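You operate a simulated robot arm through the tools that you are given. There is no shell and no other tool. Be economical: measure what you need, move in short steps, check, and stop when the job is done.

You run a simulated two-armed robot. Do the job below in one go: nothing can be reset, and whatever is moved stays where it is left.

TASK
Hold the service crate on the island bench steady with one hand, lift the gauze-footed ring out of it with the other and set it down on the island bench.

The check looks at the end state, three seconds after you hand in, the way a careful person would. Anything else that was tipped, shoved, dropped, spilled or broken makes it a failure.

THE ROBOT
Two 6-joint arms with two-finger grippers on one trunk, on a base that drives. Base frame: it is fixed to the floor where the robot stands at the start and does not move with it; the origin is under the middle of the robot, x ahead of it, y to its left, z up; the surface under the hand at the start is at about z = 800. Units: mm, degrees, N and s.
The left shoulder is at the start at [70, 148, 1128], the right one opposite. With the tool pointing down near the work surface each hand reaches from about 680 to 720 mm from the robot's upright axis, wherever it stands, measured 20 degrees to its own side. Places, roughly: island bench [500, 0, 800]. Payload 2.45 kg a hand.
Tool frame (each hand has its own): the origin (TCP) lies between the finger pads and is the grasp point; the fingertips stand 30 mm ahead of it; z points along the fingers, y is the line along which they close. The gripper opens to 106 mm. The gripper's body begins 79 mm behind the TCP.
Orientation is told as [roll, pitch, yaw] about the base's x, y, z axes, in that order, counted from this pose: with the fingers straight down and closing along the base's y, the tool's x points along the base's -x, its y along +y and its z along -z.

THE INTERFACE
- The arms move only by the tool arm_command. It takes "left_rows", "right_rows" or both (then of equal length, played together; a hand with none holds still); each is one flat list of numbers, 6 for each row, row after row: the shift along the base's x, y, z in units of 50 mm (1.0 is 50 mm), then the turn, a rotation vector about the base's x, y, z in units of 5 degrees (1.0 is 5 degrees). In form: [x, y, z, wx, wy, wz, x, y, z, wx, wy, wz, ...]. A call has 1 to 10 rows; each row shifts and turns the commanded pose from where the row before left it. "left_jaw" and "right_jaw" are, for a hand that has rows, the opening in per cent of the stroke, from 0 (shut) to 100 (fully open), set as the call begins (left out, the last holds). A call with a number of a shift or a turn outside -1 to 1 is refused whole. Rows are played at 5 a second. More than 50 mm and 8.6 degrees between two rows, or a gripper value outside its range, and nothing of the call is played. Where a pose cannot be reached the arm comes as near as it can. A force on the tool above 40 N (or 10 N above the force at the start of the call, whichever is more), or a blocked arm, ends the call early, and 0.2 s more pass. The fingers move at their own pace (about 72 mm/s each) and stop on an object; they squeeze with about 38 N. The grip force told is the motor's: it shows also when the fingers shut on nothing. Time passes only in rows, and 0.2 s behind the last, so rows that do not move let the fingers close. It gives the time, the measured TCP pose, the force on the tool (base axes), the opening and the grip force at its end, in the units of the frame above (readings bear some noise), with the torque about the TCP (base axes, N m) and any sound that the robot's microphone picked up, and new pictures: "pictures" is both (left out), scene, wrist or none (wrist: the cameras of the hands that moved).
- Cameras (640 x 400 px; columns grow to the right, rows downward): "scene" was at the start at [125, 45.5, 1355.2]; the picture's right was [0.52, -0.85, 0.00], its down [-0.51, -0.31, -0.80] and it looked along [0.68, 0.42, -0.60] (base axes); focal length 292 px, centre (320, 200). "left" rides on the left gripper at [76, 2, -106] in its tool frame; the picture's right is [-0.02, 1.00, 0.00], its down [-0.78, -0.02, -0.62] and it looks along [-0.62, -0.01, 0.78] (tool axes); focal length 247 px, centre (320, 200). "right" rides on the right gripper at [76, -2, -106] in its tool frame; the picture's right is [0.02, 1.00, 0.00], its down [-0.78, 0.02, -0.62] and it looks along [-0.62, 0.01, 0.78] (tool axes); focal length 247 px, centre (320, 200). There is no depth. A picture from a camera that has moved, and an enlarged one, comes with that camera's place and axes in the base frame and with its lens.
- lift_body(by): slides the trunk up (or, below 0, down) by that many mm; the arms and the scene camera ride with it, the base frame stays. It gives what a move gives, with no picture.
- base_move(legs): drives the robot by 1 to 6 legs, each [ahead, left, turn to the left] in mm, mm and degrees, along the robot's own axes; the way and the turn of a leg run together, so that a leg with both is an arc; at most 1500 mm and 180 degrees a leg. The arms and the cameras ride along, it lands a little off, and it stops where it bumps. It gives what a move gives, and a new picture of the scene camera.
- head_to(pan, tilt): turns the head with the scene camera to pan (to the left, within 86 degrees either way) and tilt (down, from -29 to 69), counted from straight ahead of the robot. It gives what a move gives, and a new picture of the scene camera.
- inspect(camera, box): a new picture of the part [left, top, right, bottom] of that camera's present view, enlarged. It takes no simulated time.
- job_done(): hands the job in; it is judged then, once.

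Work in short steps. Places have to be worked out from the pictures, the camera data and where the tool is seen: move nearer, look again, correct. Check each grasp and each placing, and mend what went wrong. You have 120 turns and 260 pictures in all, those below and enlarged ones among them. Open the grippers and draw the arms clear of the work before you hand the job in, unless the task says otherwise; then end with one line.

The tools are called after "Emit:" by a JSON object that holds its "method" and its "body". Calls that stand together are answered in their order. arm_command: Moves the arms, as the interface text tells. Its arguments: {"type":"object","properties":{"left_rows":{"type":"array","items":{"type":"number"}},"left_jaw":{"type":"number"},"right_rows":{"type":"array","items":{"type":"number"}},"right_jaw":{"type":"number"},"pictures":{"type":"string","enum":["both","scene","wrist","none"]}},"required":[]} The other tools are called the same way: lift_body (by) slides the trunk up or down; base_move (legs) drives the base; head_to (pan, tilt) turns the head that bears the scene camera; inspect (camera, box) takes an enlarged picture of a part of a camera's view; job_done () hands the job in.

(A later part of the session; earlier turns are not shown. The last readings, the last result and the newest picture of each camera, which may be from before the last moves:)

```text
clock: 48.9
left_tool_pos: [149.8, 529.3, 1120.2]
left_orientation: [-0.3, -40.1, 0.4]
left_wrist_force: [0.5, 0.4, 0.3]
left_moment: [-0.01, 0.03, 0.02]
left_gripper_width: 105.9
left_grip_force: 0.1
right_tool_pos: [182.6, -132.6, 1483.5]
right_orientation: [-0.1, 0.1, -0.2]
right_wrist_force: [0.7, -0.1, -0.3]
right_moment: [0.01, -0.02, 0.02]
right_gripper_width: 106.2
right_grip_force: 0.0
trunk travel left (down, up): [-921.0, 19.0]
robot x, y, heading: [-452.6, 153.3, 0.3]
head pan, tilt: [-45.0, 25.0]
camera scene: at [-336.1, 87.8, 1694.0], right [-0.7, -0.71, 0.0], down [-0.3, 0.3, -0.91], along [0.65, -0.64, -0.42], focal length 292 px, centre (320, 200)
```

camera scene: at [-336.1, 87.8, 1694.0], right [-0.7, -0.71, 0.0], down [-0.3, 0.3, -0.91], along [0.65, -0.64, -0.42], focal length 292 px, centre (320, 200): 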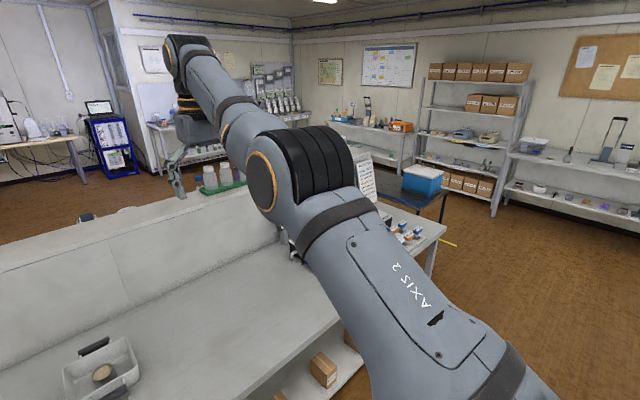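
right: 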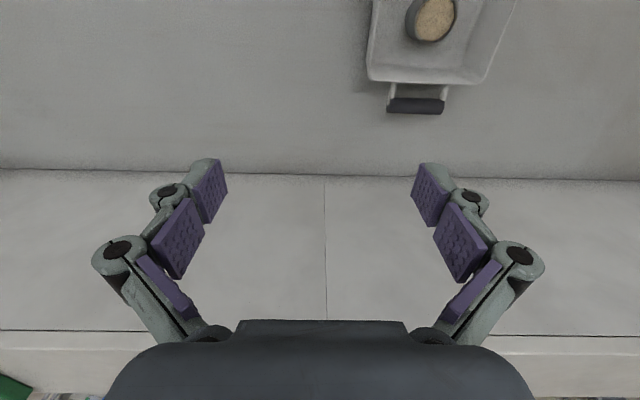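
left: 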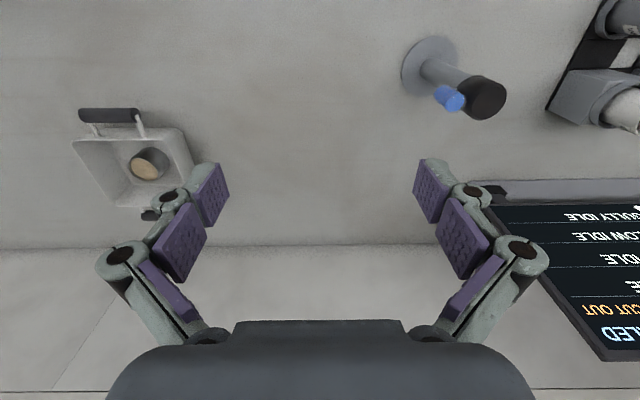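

I now have a consistent picture. The right arm works on a shell about 600–624 mm from its shoulder, up to about 19° inward. The left arm, elbow-up, can't get its wrist far forward.

Here is the arrangement that should fit:
- **Left hand:** fingers pointing forward and down, holding the near handle.
- **Right hand:** leaning slightly, taking the ring.
- **Robot:** turned about 20° left.

I'll back off and lower the trunk so I can set up the postures in free space.

Emit:
{"method": "base_move", "body": {"legs": [[-150, 0, 0]]}}

Emit:
{"method": "lift_body", "body": {"by": -220}}

Emit:
{"method": "arm_command", "body": {"right_rows": [0.1, 0.9, -0.2, 0, 0, 1, 0.1, 0.9, -0.2, 0, 0, 1, 0.1, 0.9, -0.2, 0, 0, 1, 0, 0.9, -0.2, 0, 0, 1, 0, 0.8, -0.2, 0, 0, 1, 0, 0, -0.2, 0, 0, 1, 0, 0, -0.2, 0, 0, 1, 0, 0, -0.2, 0, 0, 1, 0, 0, 0, 0, 0, 1, 0, 0, 0, 0, 0, 1], "pictures": "none"}}

```text
clock: 50.2
left_tool_pos: [3.8, 530.1, 1119.1]
left_orientation: [-0.3, -39.9, 0.6]
left_wrist_force: [-0.5, -0.2, -0.4]
left_moment: [0.02, 0.02, -0.05]
left_gripper_width: 106.2
left_grip_force: 0.2
right_tool_pos: [39.2, -131.2, 1481.4]
right_orientation: [-0.2, 0.3, -0.2]
right_wrist_force: [0.3, 0.1, -0.1]
right_moment: [-0.01, 0.07, 0.0]
right_gripper_width: 106.0
right_grip_force: 0.0
trunk travel left (down, up): [-921.0, 19.0]
robot x, y, heading: [-598.7, 150.0, 0.2]
head pan, tilt: [-45.0, 25.0]
camera scene: at [-479.4, 86.9, 1693.6], right [-0.7, -0.71, 0.0], down [-0.3, 0.3, -0.91], along [0.65, -0.63, -0.42], focal length 292 px, centre (320, 200)
```

scene: 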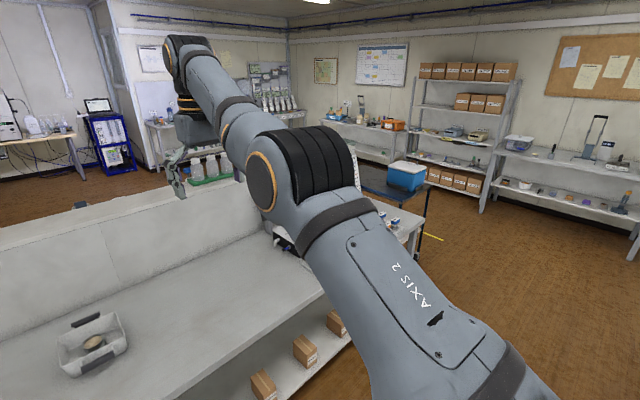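

```text
clock: 52.6
left_tool_pos: [-0.2, 529.7, 899.9]
left_orientation: [-0.4, -40.1, 0.6]
left_wrist_force: [-0.2, 0.1, -0.3]
left_moment: [0.01, 0.02, 0.03]
left_gripper_width: 106.1
left_grip_force: 0.1
right_tool_pos: [34.1, -130.1, 1264.0]
right_orientation: [-0.1, 0.1, -0.2]
right_wrist_force: [0.1, 0.0, -0.1]
right_moment: [-0.02, 0.03, 0.0]
right_gripper_width: 106.1
right_grip_force: 0.1
trunk travel left (down, up): [-701.0, 239.0]
robot x, y, heading: [-601.5, 152.4, 0.5]
head pan, tilt: [-45.0, 25.0]
```

```text
clock: 54.8
left_tool_pos: [1.3, 529.6, 900.6]
left_orientation: [-0.3, -40.0, 0.6]
left_wrist_force: [-0.5, -0.5, -0.2]
left_moment: [0.04, -0.04, 0.01]
left_gripper_width: 106.3
left_grip_force: 0.0
right_tool_pos: [48.1, 88.5, 1182.1]
right_orientation: [-0.1, 0.1, 49.9]
right_wrist_force: [-0.1, 0.0, 0.9]
right_moment: [0.0, -0.02, 0.0]
right_gripper_width: 105.7
right_grip_force: 0.1
right hand out of reach, approached as far as the arm can: row 4, 5, 7, 10
trunk travel left (down, up): [-701.0, 239.0]
robot x, y, heading: [-600.5, 152.5, 0.6]
head pan, tilt: [-45.0, 25.0]
```

Yaw is fine on the right arm. I'll complete the turn to 90° and then lean 20°, bringing the grasp point leftward.

Emit:
{"method": "arm_command", "body": {"right_rows": [0, 0, 0, 0, 0, 1, 0, 0, 0, 0, 0, 1, 0, 0, 0, 0, 0, 1, 0, 0, 0, 0, 0, 1, 0, 0, 0, 0, 0, 1, 0, 0, 0, 0, 0, 1, 0, 0, 0, 0, 0, 1, 0, 0, 0, 0, 0, 1], "pictures": "none"}}

Emit:
{"method": "arm_command", "body": {"right_rows": [0, 0.5, -0.1, 1, 0, 0, 0, 0.5, -0.1, 1, 0, 0, 0, 0.5, -0.1, 1, 0, 0, 0, 0.5, -0.1, 1, 0, 0, 0, 0.5, -0.1, 0, 0, 0, 0, 0.5, -0.1, 0, 0, 0], "pictures": "none"}}

```text
clock: 56.6
left_tool_pos: [1.2, 530.3, 899.9]
left_orientation: [-0.3, -40.0, 0.6]
left_wrist_force: [0.9, 0.4, 0.2]
left_moment: [-0.03, 0.01, -0.04]
left_gripper_width: 105.9
left_grip_force: 0.0
right_tool_pos: [48.8, 88.5, 1181.9]
right_orientation: [0.0, 0.1, 89.9]
right_wrist_force: [1.3, -0.5, -0.3]
right_moment: [0.02, 0.0, 0.03]
right_gripper_width: 106.1
right_grip_force: 0.1
trunk travel left (down, up): [-701.0, 239.0]
robot x, y, heading: [-600.7, 148.8, 0.5]
head pan, tilt: [-45.0, 25.0]
```

```text
clock: 58.0
left_tool_pos: [-0.2, 530.0, 899.6]
left_orientation: [-0.3, -40.0, 0.6]
left_wrist_force: [0.8, -1.2, 0.1]
left_moment: [0.02, -0.02, 0.0]
left_gripper_width: 106.0
left_grip_force: 0.0
right_tool_pos: [39.3, 226.8, 1151.0]
right_orientation: [0.1, -19.9, 89.9]
right_wrist_force: [-0.8, -0.6, 0.1]
right_moment: [-0.02, 0.0, -0.03]
right_gripper_width: 105.5
right_grip_force: 0.1
right hand out of reach, approached as far as the arm can: row 5, 6
trunk travel left (down, up): [-701.0, 239.0]
robot x, y, heading: [-599.1, 149.4, 0.4]
head pan, tilt: [-45.0, 25.0]
```

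The right posture works: grasp point at robot-frame (638, 77), yaw 90, leaning 20°. Now I'll bring the left hand toward its holding posture, turning 40° inward.

Emit:
{"method": "arm_command", "body": {"left_rows": [-0.16, -0.5, 0, 0, 0, -1, -0.16, -0.5, 0, 0, 0, -1, -0.16, -0.5, 0, 0, 0, -1, -0.16, -0.5, 0, 0, 0, -1, -0.16, -0.5, 0, 0, 0, -1, -0.16, -0.5, 0, 0, 0, -1, -0.16, -0.5, 0, 0, 0, -1, -0.16, -0.5, 0, 0, 0, -1], "pictures": "none"}}

Emit:
{"method": "arm_command", "body": {"left_rows": [0, 0, 0, -0.64, -0.77, 0, 0, 0, 0, -0.64, -0.77, 0, 0, 0, 0, -0.64, -0.77, 0, 0, 0, 0, -0.64, -0.77, 0, 0.2, -0.5, 0, 0, 0, 0, 0.2, -0.5, 0, 0, 0, 0], "pictures": "none"}}

Emit:
{"method": "head_to", "body": {"pan": 20, "tilt": 45}}

```text
clock: 59.8
left_tool_pos: [-101.2, 375.3, 915.7]
left_orientation: [-0.3, -40.0, -39.5]
left_wrist_force: [-0.3, 0.6, 0.0]
left_moment: [-0.03, 0.0, 0.01]
left_gripper_width: 105.9
left_grip_force: 0.1
left hand out of reach, approached as far as the arm can: row 1, 2, 3, 4, 5, 6, 7, 8
right_tool_pos: [39.3, 226.0, 1150.1]
right_orientation: [-0.1, -20.0, 89.8]
right_wrist_force: [0.3, 1.0, -0.4]
right_moment: [-0.01, -0.03, 0.01]
right_gripper_width: 105.8
right_grip_force: 0.1
trunk travel left (down, up): [-701.0, 239.0]
robot x, y, heading: [-600.3, 148.9, 0.4]
head pan, tilt: [-45.0, 25.0]
```

```text
clock: 61.2
left_tool_pos: [-92.0, 345.6, 922.2]
left_orientation: [-0.5, -60.2, -39.2]
left_wrist_force: [0.3, -0.3, 0.0]
left_moment: [0.0, 0.0, -0.02]
left_gripper_width: 105.9
left_grip_force: 0.1
left hand out of reach, approached as far as the arm can: row 6
right_tool_pos: [39.6, 225.5, 1149.6]
right_orientation: [-0.1, -19.9, 89.9]
right_wrist_force: [0.0, 1.2, -0.6]
right_moment: [-0.03, -0.05, 0.0]
right_gripper_width: 105.8
right_grip_force: 0.1
trunk travel left (down, up): [-701.0, 239.0]
robot x, y, heading: [-600.1, 150.9, 0.6]
head pan, tilt: [-45.0, 25.0]
```

```text
clock: 62.5
left_tool_pos: [-91.3, 344.1, 921.5]
left_orientation: [-0.5, -60.1, -39.2]
left_wrist_force: [-0.7, 0.5, -0.4]
left_moment: [0.01, -0.02, 0.03]
left_gripper_width: 106.0
left_grip_force: 0.1
right_tool_pos: [39.5, 226.6, 1150.6]
right_orientation: [-0.1, -19.9, 89.8]
right_wrist_force: [0.3, 1.0, -0.1]
right_moment: [0.01, -0.01, 0.02]
right_gripper_width: 106.0
right_grip_force: 0.1
trunk travel left (down, up): [-701.0, 239.0]
robot x, y, heading: [-596.8, 150.9, 0.7]
head pan, tilt: [20.0, 45.0]
camera scene: at [-473.7, 179.9, 1443.5], right [0.35, -0.94, 0.0], down [-0.66, -0.25, -0.71], along [0.66, 0.25, -0.71], focal length 292 px, centre (320, 200)
```

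scene: 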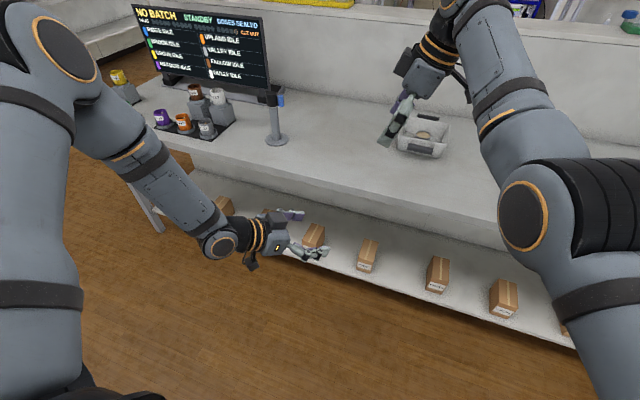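

This view is good. The left hand is at robot-frame (509, 194) and needs about 40 mm more forward and inward. It should reach further with its wrist level with the shoulder, so I'll raise the right hand out of the way and then move the left up and in.

Emit:
{"method": "arm_command", "body": {"right_rows": [0, 0, 0.9, 0, 0, 0, 0, 0, 0.9, 0, 0, 0, 0, 0, 0.9, 0, 0, 0, 0, 0, 0.9, 0, 0, 0], "right_jaw": 75, "pictures": "none"}}

Emit:
{"method": "arm_command", "body": {"left_rows": [0, 0, 0.9, 0, 0, 0, 0, 0, 0.9, 0, 0, 0, 0, 0, 0.9, 0, 0, 0, 0.3, -0.5, 0, 0, 0, 0, 0.3, -0.5, 0, 0, 0, 0, 0.3, -0.5, 0, 0, 0, 0, 0.3, -0.5, 0, 0, 0, 0], "left_jaw": 60, "pictures": "none"}}

```text
clock: 63.5
left_tool_pos: [-93.6, 344.4, 922.7]
left_orientation: [-0.3, -60.4, -39.5]
left_wrist_force: [-0.3, -1.0, 0.1]
left_moment: [-0.01, -0.02, 0.02]
left_gripper_width: 105.9
left_grip_force: 0.0
right_tool_pos: [-10.3, 194.2, 1312.4]
right_orientation: [0.0, -19.9, 89.7]
right_wrist_force: [-0.6, 0.1, 0.3]
right_moment: [-0.03, -0.07, 0.02]
right_gripper_width: 79.3
right_grip_force: 0.1
right hand out of reach, approached as far as the arm can: row 1, 2, 3, 4
trunk travel left (down, up): [-701.0, 239.0]
robot x, y, heading: [-601.2, 152.5, 0.5]
head pan, tilt: [20.0, 45.0]
```

```text
clock: 65.1
left_tool_pos: [-74.5, 316.6, 1059.0]
left_orientation: [-0.3, -60.0, -39.2]
left_wrist_force: [-0.3, -0.3, -0.2]
left_moment: [-0.01, -0.01, 0.01]
left_gripper_width: 63.4
left_grip_force: 0.0
left hand out of reach, approached as far as the arm can: row 5, 6, 7
right_tool_pos: [-5.7, 192.5, 1309.7]
right_orientation: [0.0, -19.9, 89.8]
right_wrist_force: [0.7, 1.3, 0.4]
right_moment: [0.02, 0.02, 0.02]
right_gripper_width: 79.6
right_grip_force: 0.0
trunk travel left (down, up): [-701.0, 239.0]
robot x, y, heading: [-601.7, 153.3, 0.5]
head pan, tilt: [20.0, 45.0]
```

The left hand now reaches robot-frame (527, 163). I'll lean the right hand to 35° for overlap. Its camera would come low over the crate rim, so I'll also turn that hand half around its own axis to put the camera on top.

Emit:
{"method": "arm_command", "body": {"right_rows": [0, 0, 0, 0, 0.34, -0.94, 0, 0, 0, 0, 0.34, -0.94, 0, 0, 0, 0, 0.34, -0.94, 0, 0, 0, 0, 0.34, -0.94, 0, 0, 0, 0, 0.34, -0.94, 0, 0, 0, 0, 0.34, -0.94, 0, 0, 0, 0, 0.34, -0.94, 0, 0, 0, 0, 0.34, -0.94, 0, 0, 0, 0, 0.34, -0.94], "pictures": "none"}}

Emit:
{"method": "arm_command", "body": {"right_rows": [0, 0, 0, 0, 0.34, -0.94, 0, 0, 0, 0, 0.34, -0.94, 0, 0, 0, 0, 0.34, -0.94, 0, 0, 0, 0, 0.34, -0.94, 0, 0, 0, 0, 0.34, -0.94, 0, 0, 0, 0, 0.34, -0.94, 0, 0, 0, 0, 0.34, -0.94, 0, 0, 0, 0, 0.34, -0.94, 0, 0, 0, 0, 0.34, -0.94], "pictures": "none"}}

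Emit:
{"method": "arm_command", "body": {"right_rows": [0, 0, 0, 0, 0.34, -0.94, 0, 0, 0, 0, 0.34, -0.94, 0, 0, 0, 0, 0.34, -0.94, 0, 0, 0, 0, 0.34, -0.94, 0, 0, 0, 0, 0.34, -0.94, 0, 0, 0, 0, 0.34, -0.94, 0, 0, 0, 0, 0.34, -0.94, 0, 0, 0, 0, 0.34, -0.94, 0, 0, 0, 0, 0.34, -0.94], "pictures": "none"}}

Emit:
{"method": "arm_command", "body": {"right_rows": [0, 0, 0, 0, 0.34, -0.94, 0, 0, 0, 0, 0.34, -0.94, 0, 0, 0, 0, 0.34, -0.94, 0, 0, 0, 0, 0.34, -0.94, 0, 0, 0, 0, 0.34, -0.94, 0, 0, 0, 0, 0.34, -0.94, 0, 0, 0, 0, 0.34, -0.94, 0, 0, 0, 0, 0.34, -0.94, 0, 0, 0, 0, 0.34, -0.94], "pictures": "scene"}}

```text
clock: 67.1
left_tool_pos: [-75.2, 317.7, 1059.5]
left_orientation: [-0.5, -60.0, -39.2]
left_wrist_force: [0.5, 1.0, 0.9]
left_moment: [-0.01, 0.0, -0.02]
left_gripper_width: 63.8
left_grip_force: 0.1
right_tool_pos: [-5.1, 195.5, 1307.6]
right_orientation: [14.3, -14.0, 42.9]
right_wrist_force: [0.1, -0.1, -0.4]
right_moment: [-0.01, 0.01, -0.02]
right_gripper_width: 79.7
right_grip_force: 0.0
trunk travel left (down, up): [-701.0, 239.0]
robot x, y, heading: [-597.6, 150.1, 0.5]
head pan, tilt: [20.0, 45.0]
```

```text
clock: 69.1
left_tool_pos: [-76.7, 317.5, 1059.6]
left_orientation: [-0.5, -60.1, -39.2]
left_wrist_force: [0.4, -0.3, -1.1]
left_moment: [0.0, -0.01, 0.0]
left_gripper_width: 63.8
left_grip_force: 0.2
right_tool_pos: [-6.0, 195.0, 1307.7]
right_orientation: [19.8, 0.0, -0.2]
right_wrist_force: [1.4, 0.6, -0.1]
right_moment: [0.0, 0.0, 0.01]
right_gripper_width: 79.4
right_grip_force: 0.1
trunk travel left (down, up): [-701.0, 239.0]
robot x, y, heading: [-600.9, 152.8, 0.2]
head pan, tilt: [20.0, 45.0]
```

```text
clock: 71.1
left_tool_pos: [-75.3, 319.2, 1059.7]
left_orientation: [-0.4, -60.2, -39.2]
left_wrist_force: [0.6, 0.2, -0.8]
left_moment: [0.05, 0.01, 0.0]
left_gripper_width: 63.3
left_grip_force: 0.1
right_tool_pos: [-5.7, 193.9, 1306.5]
right_orientation: [14.2, 13.9, -43.5]
right_wrist_force: [0.4, 0.3, -0.7]
right_moment: [-0.01, -0.02, -0.04]
right_gripper_width: 79.6
right_grip_force: 0.1
trunk travel left (down, up): [-701.0, 239.0]
robot x, y, heading: [-604.1, 153.6, 0.5]
head pan, tilt: [20.0, 45.0]
```

```text
clock: 73.1
left_tool_pos: [-75.6, 317.9, 1060.4]
left_orientation: [-0.5, -60.1, -39.3]
left_wrist_force: [0.2, 0.9, -0.1]
left_moment: [-0.02, -0.02, 0.01]
left_gripper_width: 63.6
left_grip_force: 0.0
right_tool_pos: [-5.4, 194.3, 1306.6]
right_orientation: [-0.2, 19.9, -90.2]
right_wrist_force: [0.9, 0.3, 0.6]
right_moment: [-0.01, 0.01, -0.02]
right_gripper_width: 79.3
right_grip_force: 0.1
trunk travel left (down, up): [-701.0, 239.0]
robot x, y, heading: [-601.9, 151.8, 0.6]
head pan, tilt: [20.0, 45.0]
camera scene: at [-473.8, 179.9, 1443.5], right [0.35, -0.94, 0.0], down [-0.66, -0.25, -0.71], along [0.66, 0.25, -0.71], focal length 292 px, centre (320, 200)
```

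scene: 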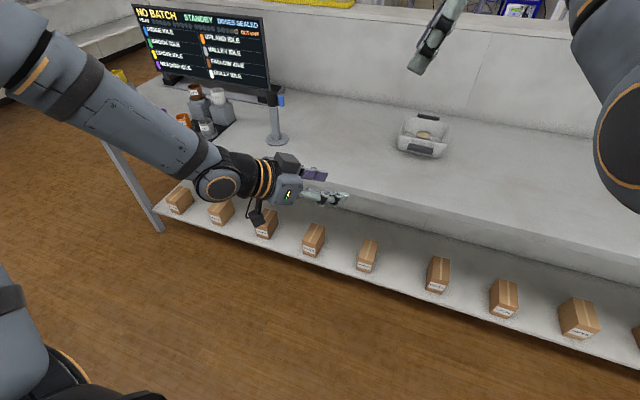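

The turn worked. Next I'll lean the right hand to 35° and bring it to its hover pose, at about robot-frame (652, 141).

Emit:
{"method": "arm_command", "body": {"right_rows": [0, 0.2, -0.2, 1, 0, 0, 0, 0.2, -0.2, 1, 0, 0, 0, 0.2, -0.2, 1, 0, 0, 0.22, 0.3, -0.45, 0, 0, 0, 0.22, 0.3, -0.45, 0, 0, 0, 0.22, 0.3, -0.45, 0, 0, 0, 0.22, 0.3, -0.45, 0, 0, 0, 0.22, 0.2, -0.45, 0, 0, 0], "pictures": "none"}}

```text
clock: 74.9
left_tool_pos: [-74.1, 318.4, 1058.9]
left_orientation: [-0.7, -60.1, -39.2]
left_wrist_force: [0.0, -0.5, -0.5]
left_moment: [0.02, 0.0, -0.03]
left_gripper_width: 63.5
left_grip_force: 0.1
right_tool_pos: [41.8, 280.5, 1170.0]
right_orientation: [-0.3, 34.9, -90.1]
right_wrist_force: [1.2, 1.8, -0.7]
right_moment: [0.04, 0.01, -0.01]
right_gripper_width: 79.7
right_grip_force: 0.0
right hand out of reach, approached as far as the arm can: row 1, 7, 8
trunk travel left (down, up): [-701.0, 239.0]
robot x, y, heading: [-599.6, 144.7, 0.6]
head pan, tilt: [20.0, 45.0]
```

The right hand hovers at the right offset, with left about (−115, +38) from it. I'll rehearse the right hand's straight descent of 130 mm here in free space.

Emit:
{"method": "arm_command", "body": {"right_rows": [0, 0, -0.65, 0, 0, 0, 0, 0, -0.65, 0, 0, 0, 0, 0, -0.65, 0, 0, 0, 0, 0, -0.65, 0, 0, 0], "pictures": "scene"}}

```text
clock: 75.9
left_tool_pos: [-73.9, 319.8, 1059.1]
left_orientation: [-0.6, -60.1, -39.2]
left_wrist_force: [-0.3, -0.2, 0.6]
left_moment: [0.0, -0.02, -0.04]
left_gripper_width: 63.9
left_grip_force: 0.1
right_tool_pos: [50.1, 285.2, 1041.1]
right_orientation: [-0.2, 34.8, -90.1]
right_wrist_force: [0.1, 0.2, 0.0]
right_moment: [0.0, 0.01, 0.0]
right_gripper_width: 79.5
right_grip_force: 0.1
right hand out of reach, approached as far as the arm can: row 2
trunk travel left (down, up): [-701.0, 239.0]
robot x, y, heading: [-596.1, 148.0, 0.5]
head pan, tilt: [20.0, 45.0]
camera scene: at [-472.9, 179.9, 1443.4], right [0.35, -0.94, 0.0], down [-0.66, -0.25, -0.71], along [0.66, 0.25, -0.71], focal length 292 px, centre (320, 200)
```

scene: 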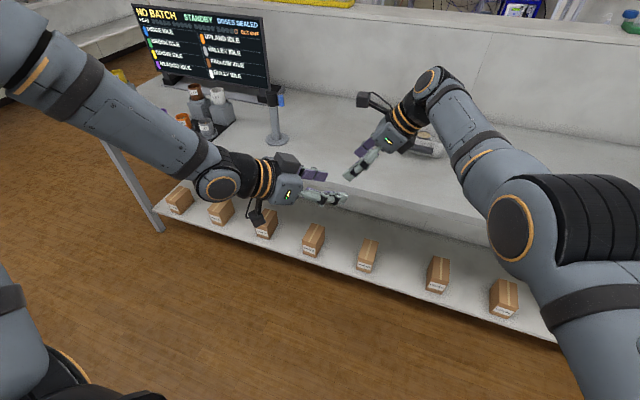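

The rehearsal fits. The left gripper still closes horizontally and needs to close vertically to clamp the bar, so I'll roll it 90° with its camera going to the left, and raise the right hand meanwhile.

Emit:
{"method": "arm_command", "body": {"left_rows": [0, 0, 0, 0.67, -0.55, -0.5, 0, 0, 0, 0.67, -0.55, -0.5, 0, 0, 0, 0.67, -0.55, -0.5, 0, 0, 0, 0.67, -0.55, -0.5, 0, 0, 0, 0.67, -0.55, -0.5, 0, 0, 0, 0.67, -0.55, -0.5, 0, 0, 0, 0.67, -0.55, -0.5, 0, 0, 0, 0.67, -0.55, -0.5, 0, 0, 0, 0.67, -0.55, -0.5], "right_rows": [0, 0, 0.5, 0, 0, 0, 0, 0, 0.5, 0, 0, 0, 0, 0, 0.5, 0, 0, 0, 0, 0, 0.5, 0, 0, 0, 0, 0, 0.5, 0, 0, 0, 0, 0, 0, 0, 0, 0, 0, 0, 0, 0, 0, 0, 0, 0, 0, 0, 0, 0, 0, 0, 0, 0, 0, 0], "pictures": "none"}}

Emit:
{"method": "arm_command", "body": {"left_rows": [0, 0, 0, 0.67, -0.55, -0.5, 0, 0, 0, 0.67, -0.55, -0.5, 0, 0, 0, 0.67, -0.55, -0.5, 0, 0, 0, 0.67, -0.55, -0.5, 0, 0, 0, 0.67, -0.55, -0.5, 0, 0, 0, 0.67, -0.55, -0.5, 0, 0, 0, 0.67, -0.55, -0.5, 0, 0, 0, 0.67, -0.55, -0.5, 0, 0, 0, 0.67, -0.55, -0.5], "pictures": "both"}}

```text
clock: 77.9
left_tool_pos: [-75.1, 320.4, 1058.1]
left_orientation: [50.4, -37.8, -103.0]
left_wrist_force: [-0.2, 0.1, -0.5]
left_moment: [-0.02, 0.0, 0.0]
left_gripper_width: 63.6
left_grip_force: 0.1
right_tool_pos: [43.6, 278.4, 1156.7]
right_orientation: [-0.2, 34.8, -90.2]
right_wrist_force: [0.7, -0.7, -0.1]
right_moment: [0.01, -0.03, -0.01]
right_gripper_width: 79.3
right_grip_force: 0.0
right hand out of reach, approached as far as the arm can: row 5
trunk travel left (down, up): [-701.0, 239.0]
robot x, y, heading: [-599.6, 150.3, 0.5]
head pan, tilt: [20.0, 45.0]
```

```text
clock: 79.9
left_tool_pos: [-75.4, 320.6, 1058.0]
left_orientation: [59.6, 0.0, -129.5]
left_wrist_force: [0.3, 0.2, -0.1]
left_moment: [-0.02, 0.0, -0.01]
left_gripper_width: 63.5
left_grip_force: 0.0
right_tool_pos: [43.7, 277.3, 1156.3]
right_orientation: [-0.2, 34.8, -90.1]
right_wrist_force: [0.0, 0.4, -0.3]
right_moment: [-0.02, 0.01, -0.03]
right_gripper_width: 79.5
right_grip_force: 0.0
trunk travel left (down, up): [-701.0, 239.0]
robot x, y, heading: [-599.4, 154.0, 0.4]
head pan, tilt: [20.0, 45.0]
camera scene: at [-473.8, 179.9, 1443.5], right [0.35, -0.94, 0.0], down [-0.66, -0.25, -0.71], along [0.66, 0.25, -0.71], focal length 292 px, centre (320, 200)
camera left: at [-98.5, 437.2, 1113.2], right [0.38, -0.34, 0.86], down [-0.92, -0.26, 0.3], along [0.12, -0.91, -0.41], focal length 247 px, centre (320, 200)
```

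scene: 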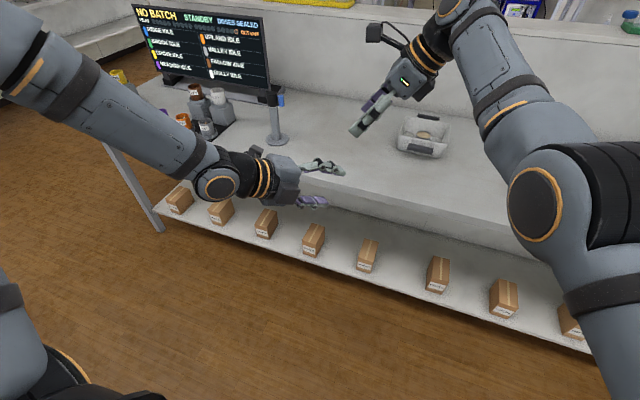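
left: 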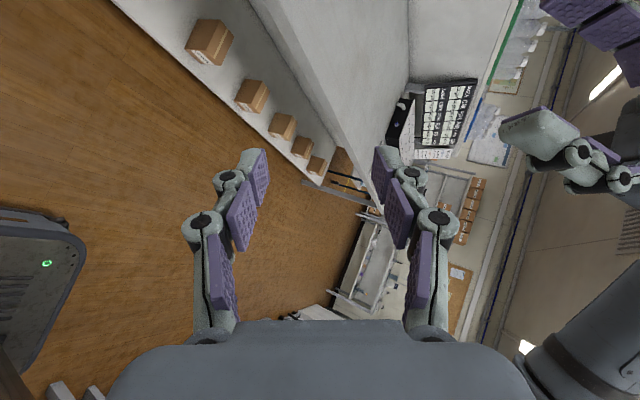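

The left gripper now clamps vertically. I'll pull it back 90 mm along its approach line for a pre-grasp pose, then turn the base 20° left and move toward (−25, −185).

Emit:
{"method": "arm_command", "body": {"left_rows": [-0.4, 0.33, 0.3, 0, 0, 0, -0.4, 0.33, 0.3, 0, 0, 0, -0.4, 0.33, 0.3, 0, 0, 0], "pictures": "none"}}

Emit:
{"method": "base_move", "body": {"legs": [[0, 0, 19.5], [0, -510, 0], [280, 0, 0]]}}

```text
clock: 80.7
left_tool_pos: [-95.8, 334.8, 1074.6]
left_orientation: [59.5, -0.1, -129.7]
left_wrist_force: [0.3, 0.3, -1.2]
left_moment: [-0.02, 0.01, -0.02]
left_gripper_width: 63.7
left_grip_force: 0.0
left hand out of reach, approached as far as the arm can: row 2, 3
right_tool_pos: [45.8, 277.1, 1156.0]
right_orientation: [-0.2, 34.9, -90.3]
right_wrist_force: [1.0, -0.7, 0.1]
right_moment: [0.02, 0.0, 0.02]
right_gripper_width: 79.7
right_grip_force: 0.1
trunk travel left (down, up): [-701.0, 239.0]
robot x, y, heading: [-602.4, 151.1, 0.4]
head pan, tilt: [20.0, 45.0]
```

```text
clock: 86.4
left_tool_pos: [252.5, 113.1, 1075.8]
left_orientation: [59.7, -0.1, -109.7]
left_wrist_force: [0.3, -0.7, 0.4]
left_moment: [-0.02, -0.01, 0.02]
left_gripper_width: 63.7
left_grip_force: 0.0
right_tool_pos: [405.2, 106.3, 1158.0]
right_orientation: [-0.1, 34.9, -70.3]
right_wrist_force: [0.6, -1.4, 1.1]
right_moment: [-0.03, 0.0, 0.01]
right_gripper_width: 79.5
right_grip_force: 0.1
trunk travel left (down, up): [-701.0, 239.0]
robot x, y, heading: [-153.1, -234.7, 20.3]
head pan, tilt: [20.0, 45.0]
camera scene: at [-49.1, -162.1, 1443.6], right [0.65, -0.76, 0.0], down [-0.54, -0.46, -0.71], along [0.54, 0.46, -0.71], focal length 292 px, centre (320, 200)
```

scene: 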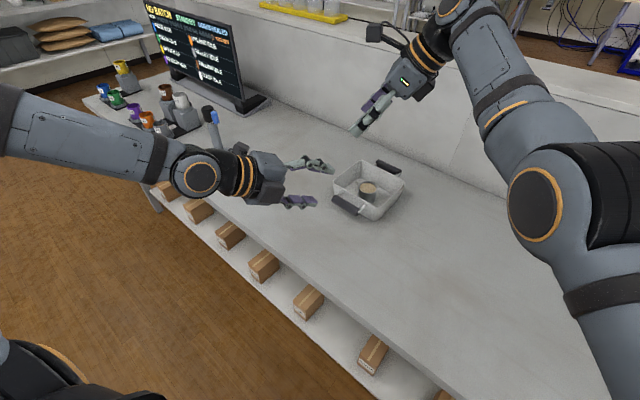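

The pre-grasp retreat was limited to about 31 mm, so the base will do most of the approach. I'll shift to 90 mm short of the handle, then lower the trunk partway and look.

Emit:
{"method": "base_move", "body": {"legs": [[61, 23, 0]]}}

Emit:
{"method": "lift_body", "body": {"by": -150}}

Emit:
{"method": "head_to", "body": {"pan": 12, "tilt": 50}}

```text
clock: 87.4
left_tool_pos: [300.2, 155.3, 1077.1]
left_orientation: [59.7, 0.0, -109.7]
left_wrist_force: [-0.2, -0.9, 0.1]
left_moment: [0.01, 0.0, 0.01]
left_gripper_width: 63.5
left_grip_force: 0.1
right_tool_pos: [452.3, 146.5, 1160.4]
right_orientation: [0.1, 34.8, -70.1]
right_wrist_force: [-1.2, -0.3, 0.0]
right_moment: [-0.07, -0.02, -0.03]
right_gripper_width: 79.4
right_grip_force: 0.1
trunk travel left (down, up): [-701.0, 239.0]
robot x, y, heading: [-106.1, -188.0, 20.3]
head pan, tilt: [20.0, 45.0]
camera scene: at [-3.5, -122.1, 1444.0], right [0.65, -0.76, 0.0], down [-0.54, -0.46, -0.71], along [0.54, 0.46, -0.7], focal length 292 px, centre (320, 200)
```

scene: 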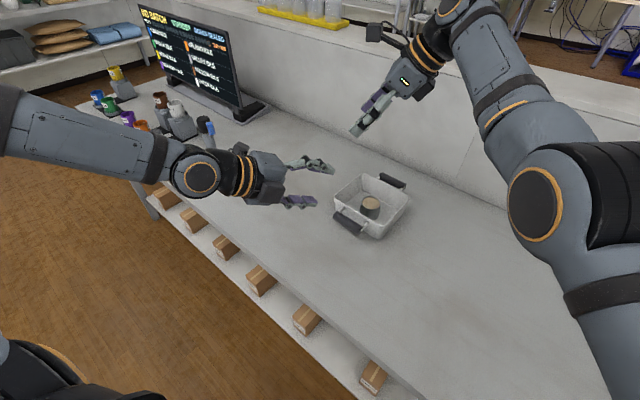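

```text
clock: 89.1
left_tool_pos: [302.0, 156.5, 923.9]
left_orientation: [59.7, -0.2, -109.8]
left_wrist_force: [0.2, 0.5, 0.4]
left_moment: [0.0, 0.02, 0.01]
left_gripper_width: 63.6
left_grip_force: 0.0
right_tool_pos: [453.9, 150.4, 1008.2]
right_orientation: [-0.1, 34.9, -70.1]
right_wrist_force: [0.8, 0.0, 0.4]
right_moment: [0.01, -0.01, 0.04]
right_gripper_width: 79.6
right_grip_force: 0.1
trunk travel left (down, up): [-551.0, 389.0]
robot x, y, heading: [-110.9, -191.6, 20.4]
head pan, tilt: [20.0, 45.0]
```

```text
clock: 89.8
left_tool_pos: [300.9, 157.2, 924.6]
left_orientation: [59.6, -0.1, -109.7]
left_wrist_force: [0.0, 0.2, -0.1]
left_moment: [-0.01, -0.01, 0.04]
left_gripper_width: 63.7
left_grip_force: 0.1
right_tool_pos: [453.8, 148.7, 1006.2]
right_orientation: [-0.1, 34.9, -70.2]
right_wrist_force: [0.6, 0.1, -0.2]
right_moment: [0.0, 0.02, -0.04]
right_gripper_width: 79.5
right_grip_force: 0.0
trunk travel left (down, up): [-551.0, 389.0]
robot x, y, heading: [-112.2, -192.6, 20.5]
head pan, tilt: [12.0, 50.0]
camera scene: at [3.1, -130.5, 1286.6], right [0.54, -0.84, 0.0], down [-0.65, -0.41, -0.64], along [0.54, 0.34, -0.77], focal length 292 px, centre (320, 200)
```

scene: 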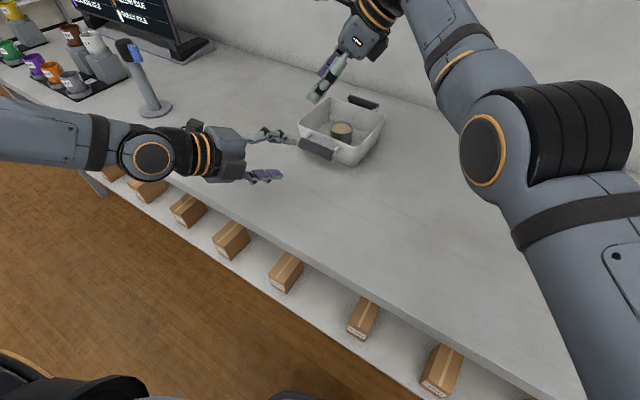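

I'll take close-ups from the scene and both hand cameras to check where the handle is relative to the left fingers.

Emit:
{"method": "inspect", "body": {"camera": "scene", "box": [220, 60, 420, 200]}}

Emit:
{"method": "inspect", "body": {"camera": "left", "box": [0, 0, 640, 400]}}

Emit:
{"method": "inspect", "body": {"camera": "right", "box": [0, 0, 640, 400]}}

```text
2.86 times, centred on (320, 130) of scene
camera zoom: at [3.1, -130.5, 1286.6], right [0.54, -0.84, 0.0], down [-0.65, -0.41, -0.64], along [0.54, 0.34, -0.77], focal length 835 px, centre (320, 400)
```

zoom: 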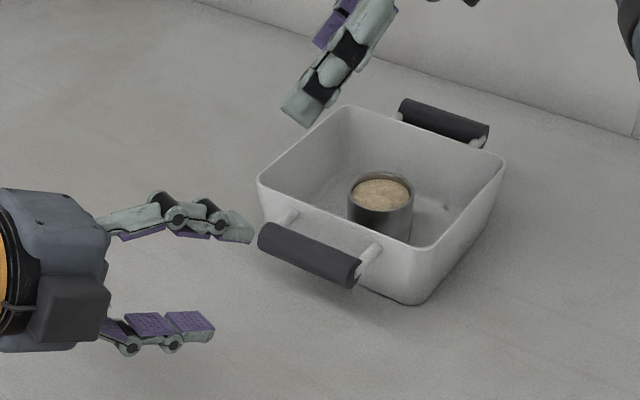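

```text
1.00 times, centred on (320, 200) of left (not enlarged: the box is as wide or as high as the picture)
camera zoom: at [240.9, 258.9, 978.6], right [0.47, -0.19, 0.86], down [-0.78, -0.55, 0.3], along [0.42, -0.81, -0.41], focal length 247 px, centre (320, 200)
```

zoom: 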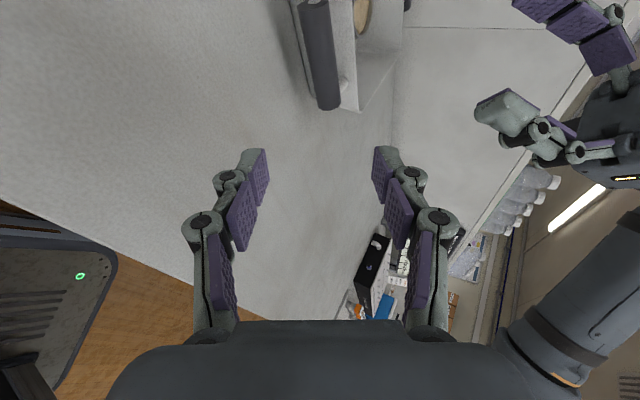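

```text
1.00 times, centred on (320, 200) of right (not enlarged: the box is as wide or as high as the picture)
camera zoom: at [451.7, 152.4, 1137.9], right [0.93, 0.36, 0.01], down [0.35, -0.93, 0.06], along [0.03, -0.05, -1.0], focal length 247 px, centre (320, 200)
```

zoom: 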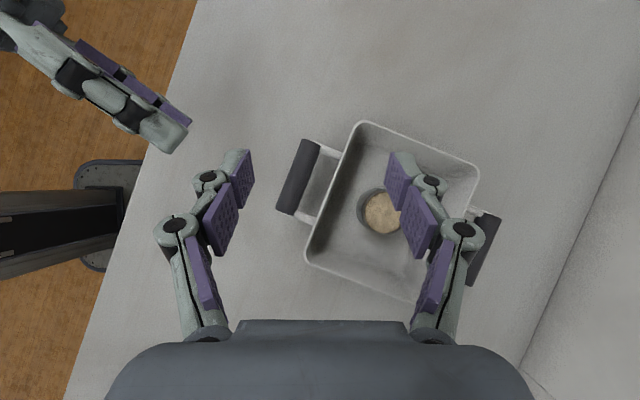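

The right camera gives an excellent top view: bar centre ≈(428, 153), ring ≈(535, 151). I want the left grasp point at about (416, 133, 870), and the last ~25 mm of that will be an arm extension. I'll open the left jaw slightly, lower the trunk 38 mm and drive most of the way.

Emit:
{"method": "lift_body", "body": {"by": -36}}

Emit:
{"method": "base_move", "body": {"legs": [[50, -38, 0]]}}

Emit:
{"method": "inspect", "body": {"camera": "scene", "box": [220, 60, 420, 200]}}

Emit:
{"method": "inspect", "body": {"camera": "right", "box": [0, 0, 640, 400]}}

```text
clock: 90.6
left_tool_pos: [300.9, 156.6, 888.6]
left_orientation: [59.6, -0.1, -109.7]
left_wrist_force: [0.4, 0.5, -0.1]
left_moment: [0.01, 0.01, -0.04]
left_gripper_width: 63.5
left_grip_force: 0.1
right_tool_pos: [453.5, 149.0, 972.2]
right_orientation: [-0.1, 34.9, -70.2]
right_wrist_force: [-0.1, -0.1, 0.2]
right_moment: [0.0, 0.01, 0.0]
right_gripper_width: 79.4
right_grip_force: 0.1
trunk travel left (down, up): [-515.0, 425.0]
robot x, y, heading: [-105.7, -189.2, 20.5]
head pan, tilt: [12.0, 50.0]
```

```text
clock: 91.6
left_tool_pos: [362.7, 138.8, 888.5]
left_orientation: [59.7, -0.3, -109.7]
left_wrist_force: [0.9, 0.2, -0.5]
left_moment: [-0.03, 0.0, 0.0]
left_gripper_width: 63.4
left_grip_force: 0.0
right_tool_pos: [515.4, 131.6, 971.9]
right_orientation: [-0.2, 34.9, -70.3]
right_wrist_force: [0.6, 0.1, -0.3]
right_moment: [0.01, 0.06, 0.0]
right_gripper_width: 79.7
right_grip_force: 0.0
trunk travel left (down, up): [-515.0, 425.0]
robot x, y, heading: [-51.2, -209.1, 20.3]
head pan, tilt: [12.0, 50.0]
camera scene: at [63.9, -149.1, 1250.5], right [0.54, -0.84, 0.0], down [-0.65, -0.41, -0.64], along [0.54, 0.34, -0.77], focal length 292 px, centre (320, 200)
```

scene: 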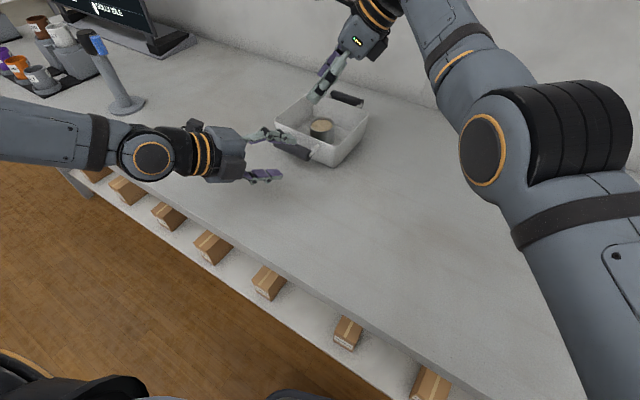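

```text
2.86 times, centred on (320, 130) of scene
camera zoom: at [63.9, -149.1, 1250.5], right [0.54, -0.84, 0.0], down [-0.65, -0.41, -0.64], along [0.54, 0.34, -0.77], focal length 835 px, centre (320, 400)
```

zoom: 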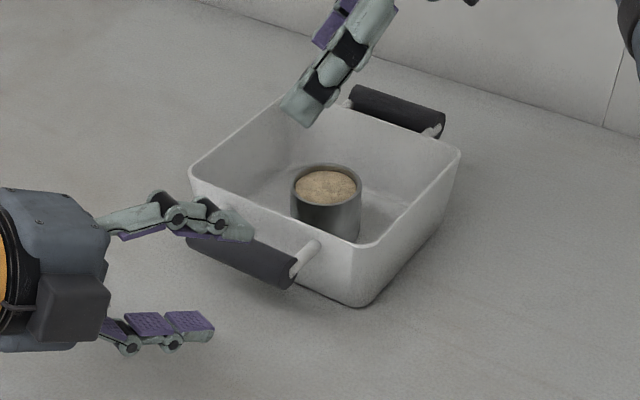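

```text
1.00 times, centred on (320, 200) of right (not enlarged: the box is as wide or as high as the picture)
camera zoom: at [512.4, 133.8, 1101.6], right [0.93, 0.36, 0.01], down [0.35, -0.93, 0.06], along [0.03, -0.05, -1.0], focal length 247 px, centre (320, 200)
```

zoom: 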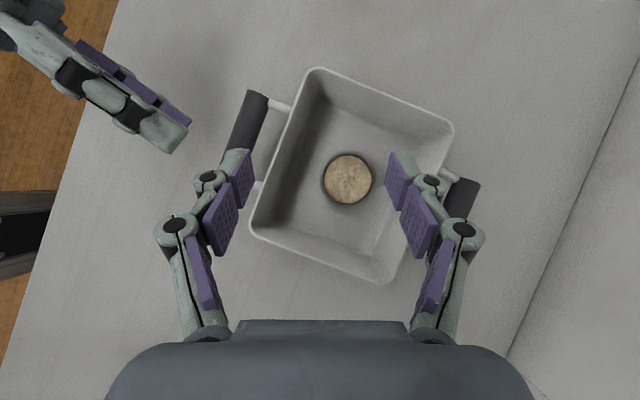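

The fresh top view confirms the ring at (538, 150) and the bar at (428, 152). The left hand needs about 29 mm more in +x before its final slide along the approach line.

Emit:
{"method": "base_move", "body": {"legs": [[27, -10, 0]]}}

Emit:
{"method": "inspect", "body": {"camera": "left", "box": [140, 0, 500, 225]}}

Emit:
{"method": "inspect", "body": {"camera": "scene", "box": [220, 60, 420, 200]}}

```text
clock: 92.4
left_tool_pos: [387.4, 138.1, 888.1]
left_orientation: [59.7, -0.1, -109.8]
left_wrist_force: [-0.1, 0.1, -0.1]
left_moment: [0.01, 0.05, -0.02]
left_gripper_width: 63.4
left_grip_force: 0.0
right_tool_pos: [539.6, 130.2, 971.4]
right_orientation: [-0.2, 34.9, -70.3]
right_wrist_force: [1.3, -0.8, 0.4]
right_moment: [-0.01, 0.06, 0.03]
right_gripper_width: 79.4
right_grip_force: 0.1
trunk travel left (down, up): [-515.0, 425.0]
robot x, y, heading: [-24.7, -207.5, 20.4]
head pan, tilt: [12.0, 50.0]
camera scene: at [89.3, -148.7, 1250.5], right [0.54, -0.84, 0.0], down [-0.65, -0.41, -0.64], along [0.54, 0.34, -0.77], focal length 292 px, centre (320, 200)
```

scene: 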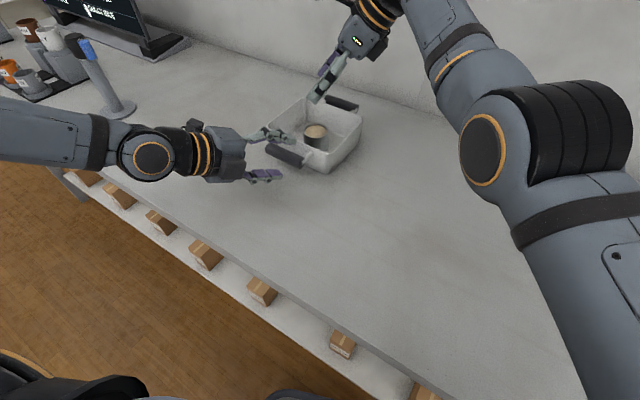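

```text
1.78 times, centred on (320, 112) of left
camera zoom: at [327.3, 240.5, 942.5], right [0.47, -0.19, 0.86], down [-0.78, -0.55, 0.3], along [0.42, -0.81, -0.41], focal length 439 px, centre (320, 356)
```

zoom: 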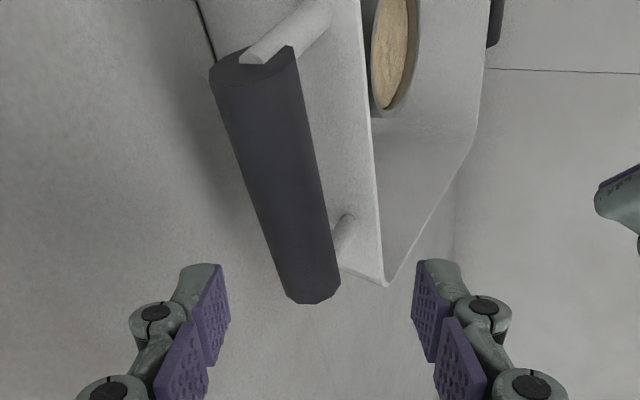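

```text
2.86 times, centred on (320, 130) of scene
camera zoom: at [89.3, -148.7, 1250.5], right [0.54, -0.84, 0.0], down [-0.65, -0.41, -0.64], along [0.54, 0.34, -0.77], focal length 835 px, centre (320, 400)
```

zoom: 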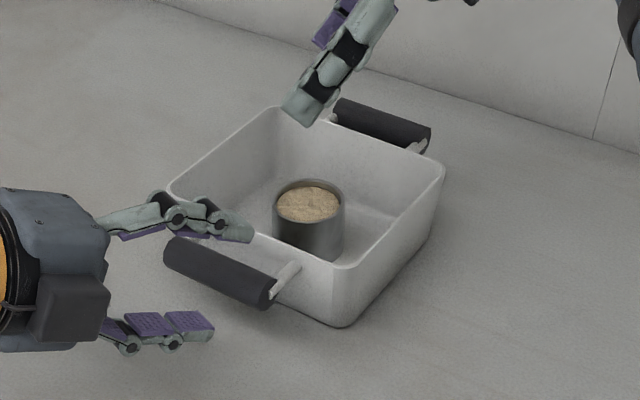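

The bar is well between the jaws, roughly 6 mm toward the lower finger. I'll slide the left hand in, ending slightly lower at about (415, 133, 865).

Emit:
{"method": "arm_command", "body": {"left_rows": [0.18, -0.04, -0.15, 0, 0, 0, 0.18, -0.04, -0.15, 0, 0, 0, 0.18, -0.03, -0.15, 0, 0, 0], "pictures": "none"}}

Emit:
{"method": "inspect", "body": {"camera": "left", "box": [140, 0, 500, 225]}}

Emit:
{"method": "inspect", "body": {"camera": "scene", "box": [220, 60, 420, 200]}}

```text
clock: 93.2
left_tool_pos: [414.2, 133.5, 865.1]
left_orientation: [59.6, -0.2, -109.9]
left_wrist_force: [0.8, -0.7, -0.5]
left_moment: [0.0, -0.02, -0.01]
left_gripper_width: 63.5
left_grip_force: 0.1
right_tool_pos: [540.0, 130.9, 972.7]
right_orientation: [-0.1, 34.8, -70.3]
right_wrist_force: [0.4, 0.0, 0.3]
right_moment: [0.02, 0.01, -0.02]
right_gripper_width: 79.3
right_grip_force: 0.1
trunk travel left (down, up): [-515.0, 425.0]
robot x, y, heading: [-23.1, -205.0, 20.2]
head pan, tilt: [12.0, 50.0]
```

```text
1.78 times, centred on (320, 112) of left
camera zoom: at [353.6, 235.7, 919.1], right [0.47, -0.19, 0.86], down [-0.78, -0.55, 0.3], along [0.42, -0.81, -0.41], focal length 439 px, centre (320, 356)
```

zoom: 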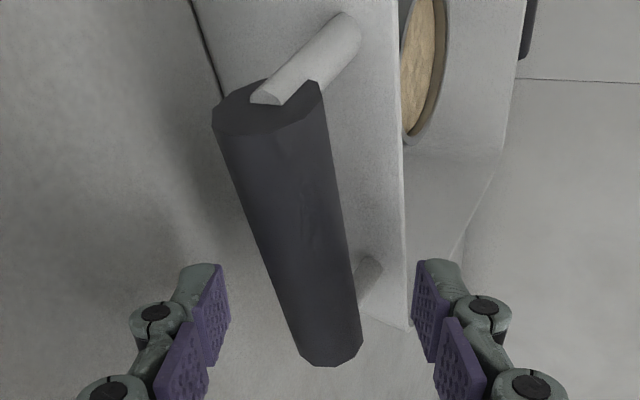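

```text
2.86 times, centred on (320, 130) of scene
camera zoom: at [88.7, -148.6, 1250.5], right [0.54, -0.84, 0.0], down [-0.65, -0.41, -0.64], along [0.54, 0.34, -0.77], focal length 835 px, centre (320, 400)
```

zoom: 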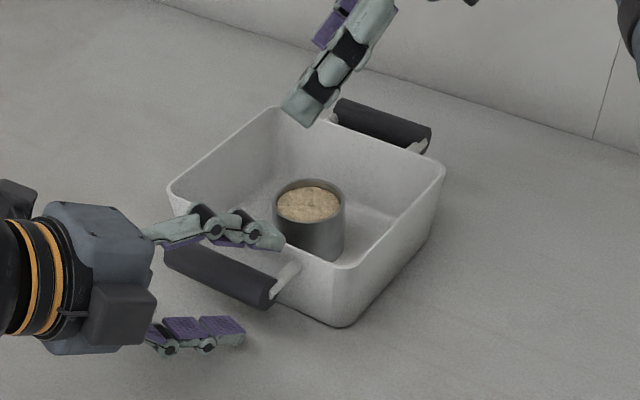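

The bar sits centred between the distal pads, and the upper fingertip stays short of the crate wall. I'll close the left jaw on it.

Emit:
{"method": "arm_command", "body": {"left_rows": [0, 0, 0, 0, 0, 0, 0, 0, 0, 0, 0, 0, 0, 0, 0, 0, 0, 0, 0, 0, 0, 0, 0, 0], "left_jaw": 0, "pictures": "none"}}

Emit:
{"method": "inspect", "body": {"camera": "left", "box": [140, 0, 500, 225]}}

Emit:
{"method": "inspect", "body": {"camera": "right", "box": [0, 0, 640, 400]}}

```text
clock: 94.2
left_tool_pos: [414.7, 133.7, 866.0]
left_orientation: [59.7, -0.1, -109.6]
left_wrist_force: [4.3, -0.8, 7.4]
left_moment: [-0.92, -0.23, 0.11]
left_gripper_width: 26.5
left_grip_force: 38.3
right_tool_pos: [539.6, 132.4, 972.6]
right_orientation: [-0.1, 34.9, -70.3]
right_wrist_force: [-0.5, 0.2, 0.1]
right_moment: [-0.01, 0.0, 0.0]
right_gripper_width: 79.6
right_grip_force: 0.0
trunk travel left (down, up): [-515.0, 425.0]
robot x, y, heading: [-22.6, -205.4, 20.2]
head pan, tilt: [12.0, 50.0]
```

```text
1.78 times, centred on (320, 112) of left
camera zoom: at [353.5, 235.7, 920.1], right [0.47, -0.19, 0.86], down [-0.78, -0.55, 0.3], along [0.42, -0.81, -0.4], focal length 439 px, centre (320, 356)
```

zoom: 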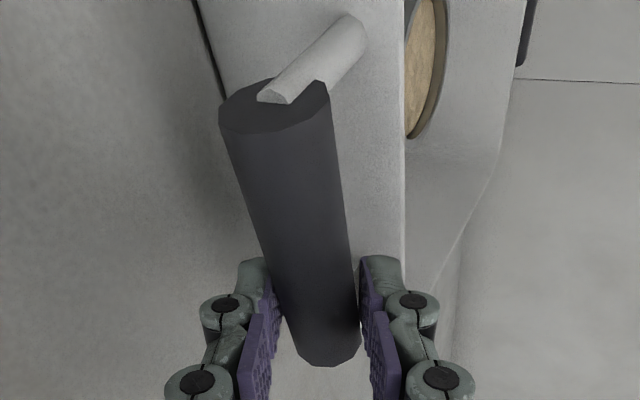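

```text
1.00 times, centred on (320, 200) of right (not enlarged: the box is as wide or as high as the picture)
camera zoom: at [537.3, 133.5, 1102.4], right [0.94, 0.35, 0.01], down [0.35, -0.93, 0.06], along [0.03, -0.05, -1.0], focal length 247 px, centre (320, 200)
```

zoom: 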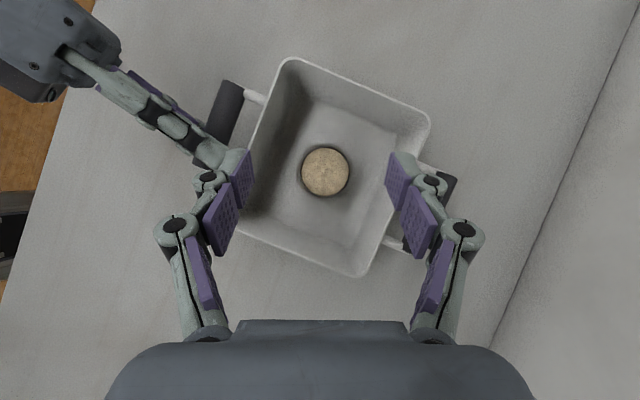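

The handle is held firmly (26.5 mm, 38 N) and the crate hasn't moved. The ring is at about (539.5, 149.5). With the 35° lean I want the right grasp point at about (541, 143, 846), and I'll descend halfway first.

Emit:
{"method": "arm_command", "body": {"right_rows": [0, 0.05, -0.45, 0, 0, 0, 0, 0.05, -0.45, 0, 0, 0, 0, 0.05, -0.45, 0, 0, 0], "pictures": "wrist"}}

```text
clock: 95.0
left_tool_pos: [413.5, 133.5, 866.6]
left_orientation: [59.8, -0.1, -109.7]
left_wrist_force: [4.2, 0.7, 10.7]
left_moment: [-0.98, -0.45, 0.2]
left_gripper_width: 26.8
left_grip_force: 38.2
right_tool_pos: [540.7, 138.0, 902.9]
right_orientation: [-0.2, 34.9, -70.4]
right_wrist_force: [-0.6, -0.3, -0.4]
right_moment: [0.0, -0.03, 0.03]
right_gripper_width: 79.7
right_grip_force: 0.1
trunk travel left (down, up): [-515.0, 425.0]
robot x, y, heading: [-22.3, -208.6, 20.5]
head pan, tilt: [12.0, 50.0]
camera right: at [538.2, 141.3, 1034.4], right [0.93, 0.36, 0.01], down [0.35, -0.93, 0.06], along [0.03, -0.06, -1.0], focal length 247 px, centre (320, 200)
```

right: 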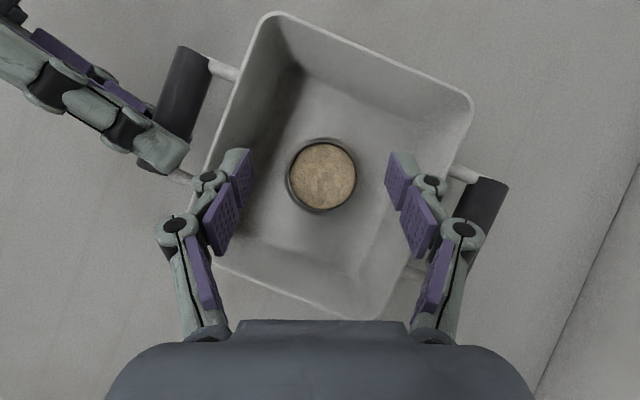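

The ring is centred between the right fingers, so I'll lower the rest of the way.

Emit:
{"method": "arm_command", "body": {"right_rows": [0, 0.03, -0.38, 0, 0, 0, 0, 0.03, -0.38, 0, 0, 0, 0, 0.03, -0.38, 0, 0, 0], "pictures": "both"}}

```text
clock: 95.8
left_tool_pos: [412.9, 133.8, 865.5]
left_orientation: [59.7, 0.0, -109.8]
left_wrist_force: [1.3, 0.1, 11.8]
left_moment: [-1.02, -0.38, 0.17]
left_gripper_width: 27.0
left_grip_force: 37.8
right_tool_pos: [539.5, 140.7, 847.9]
right_orientation: [-0.1, 34.8, -70.1]
right_wrist_force: [0.0, -0.2, 0.9]
right_moment: [0.01, 0.01, 0.04]
right_gripper_width: 79.4
right_grip_force: 0.1
trunk travel left (down, up): [-515.0, 425.0]
robot x, y, heading: [-23.1, -207.5, 20.4]
head pan, tilt: [12.0, 50.0]
camera scene: at [87.4, -148.8, 1250.7], right [0.54, -0.84, 0.0], down [-0.65, -0.41, -0.64], along [0.54, 0.34, -0.77], focal length 292 px, centre (320, 200)
camera right: at [537.1, 144.1, 978.9], right [0.93, 0.36, 0.01], down [0.35, -0.93, 0.06], along [0.03, -0.05, -1.0], focal length 247 px, centre (320, 200)
```

scene: 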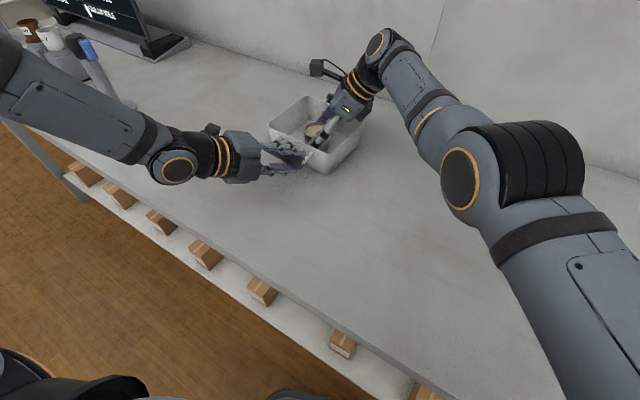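
right: 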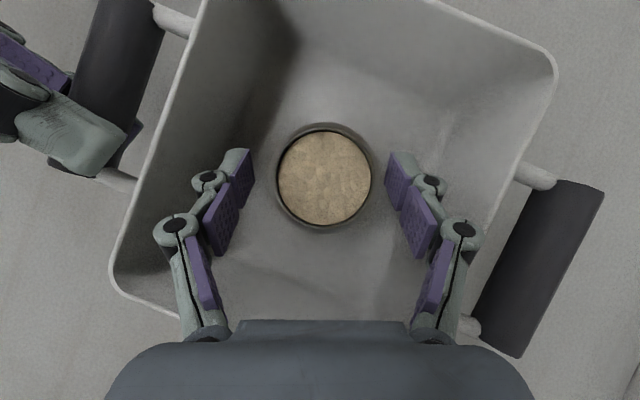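

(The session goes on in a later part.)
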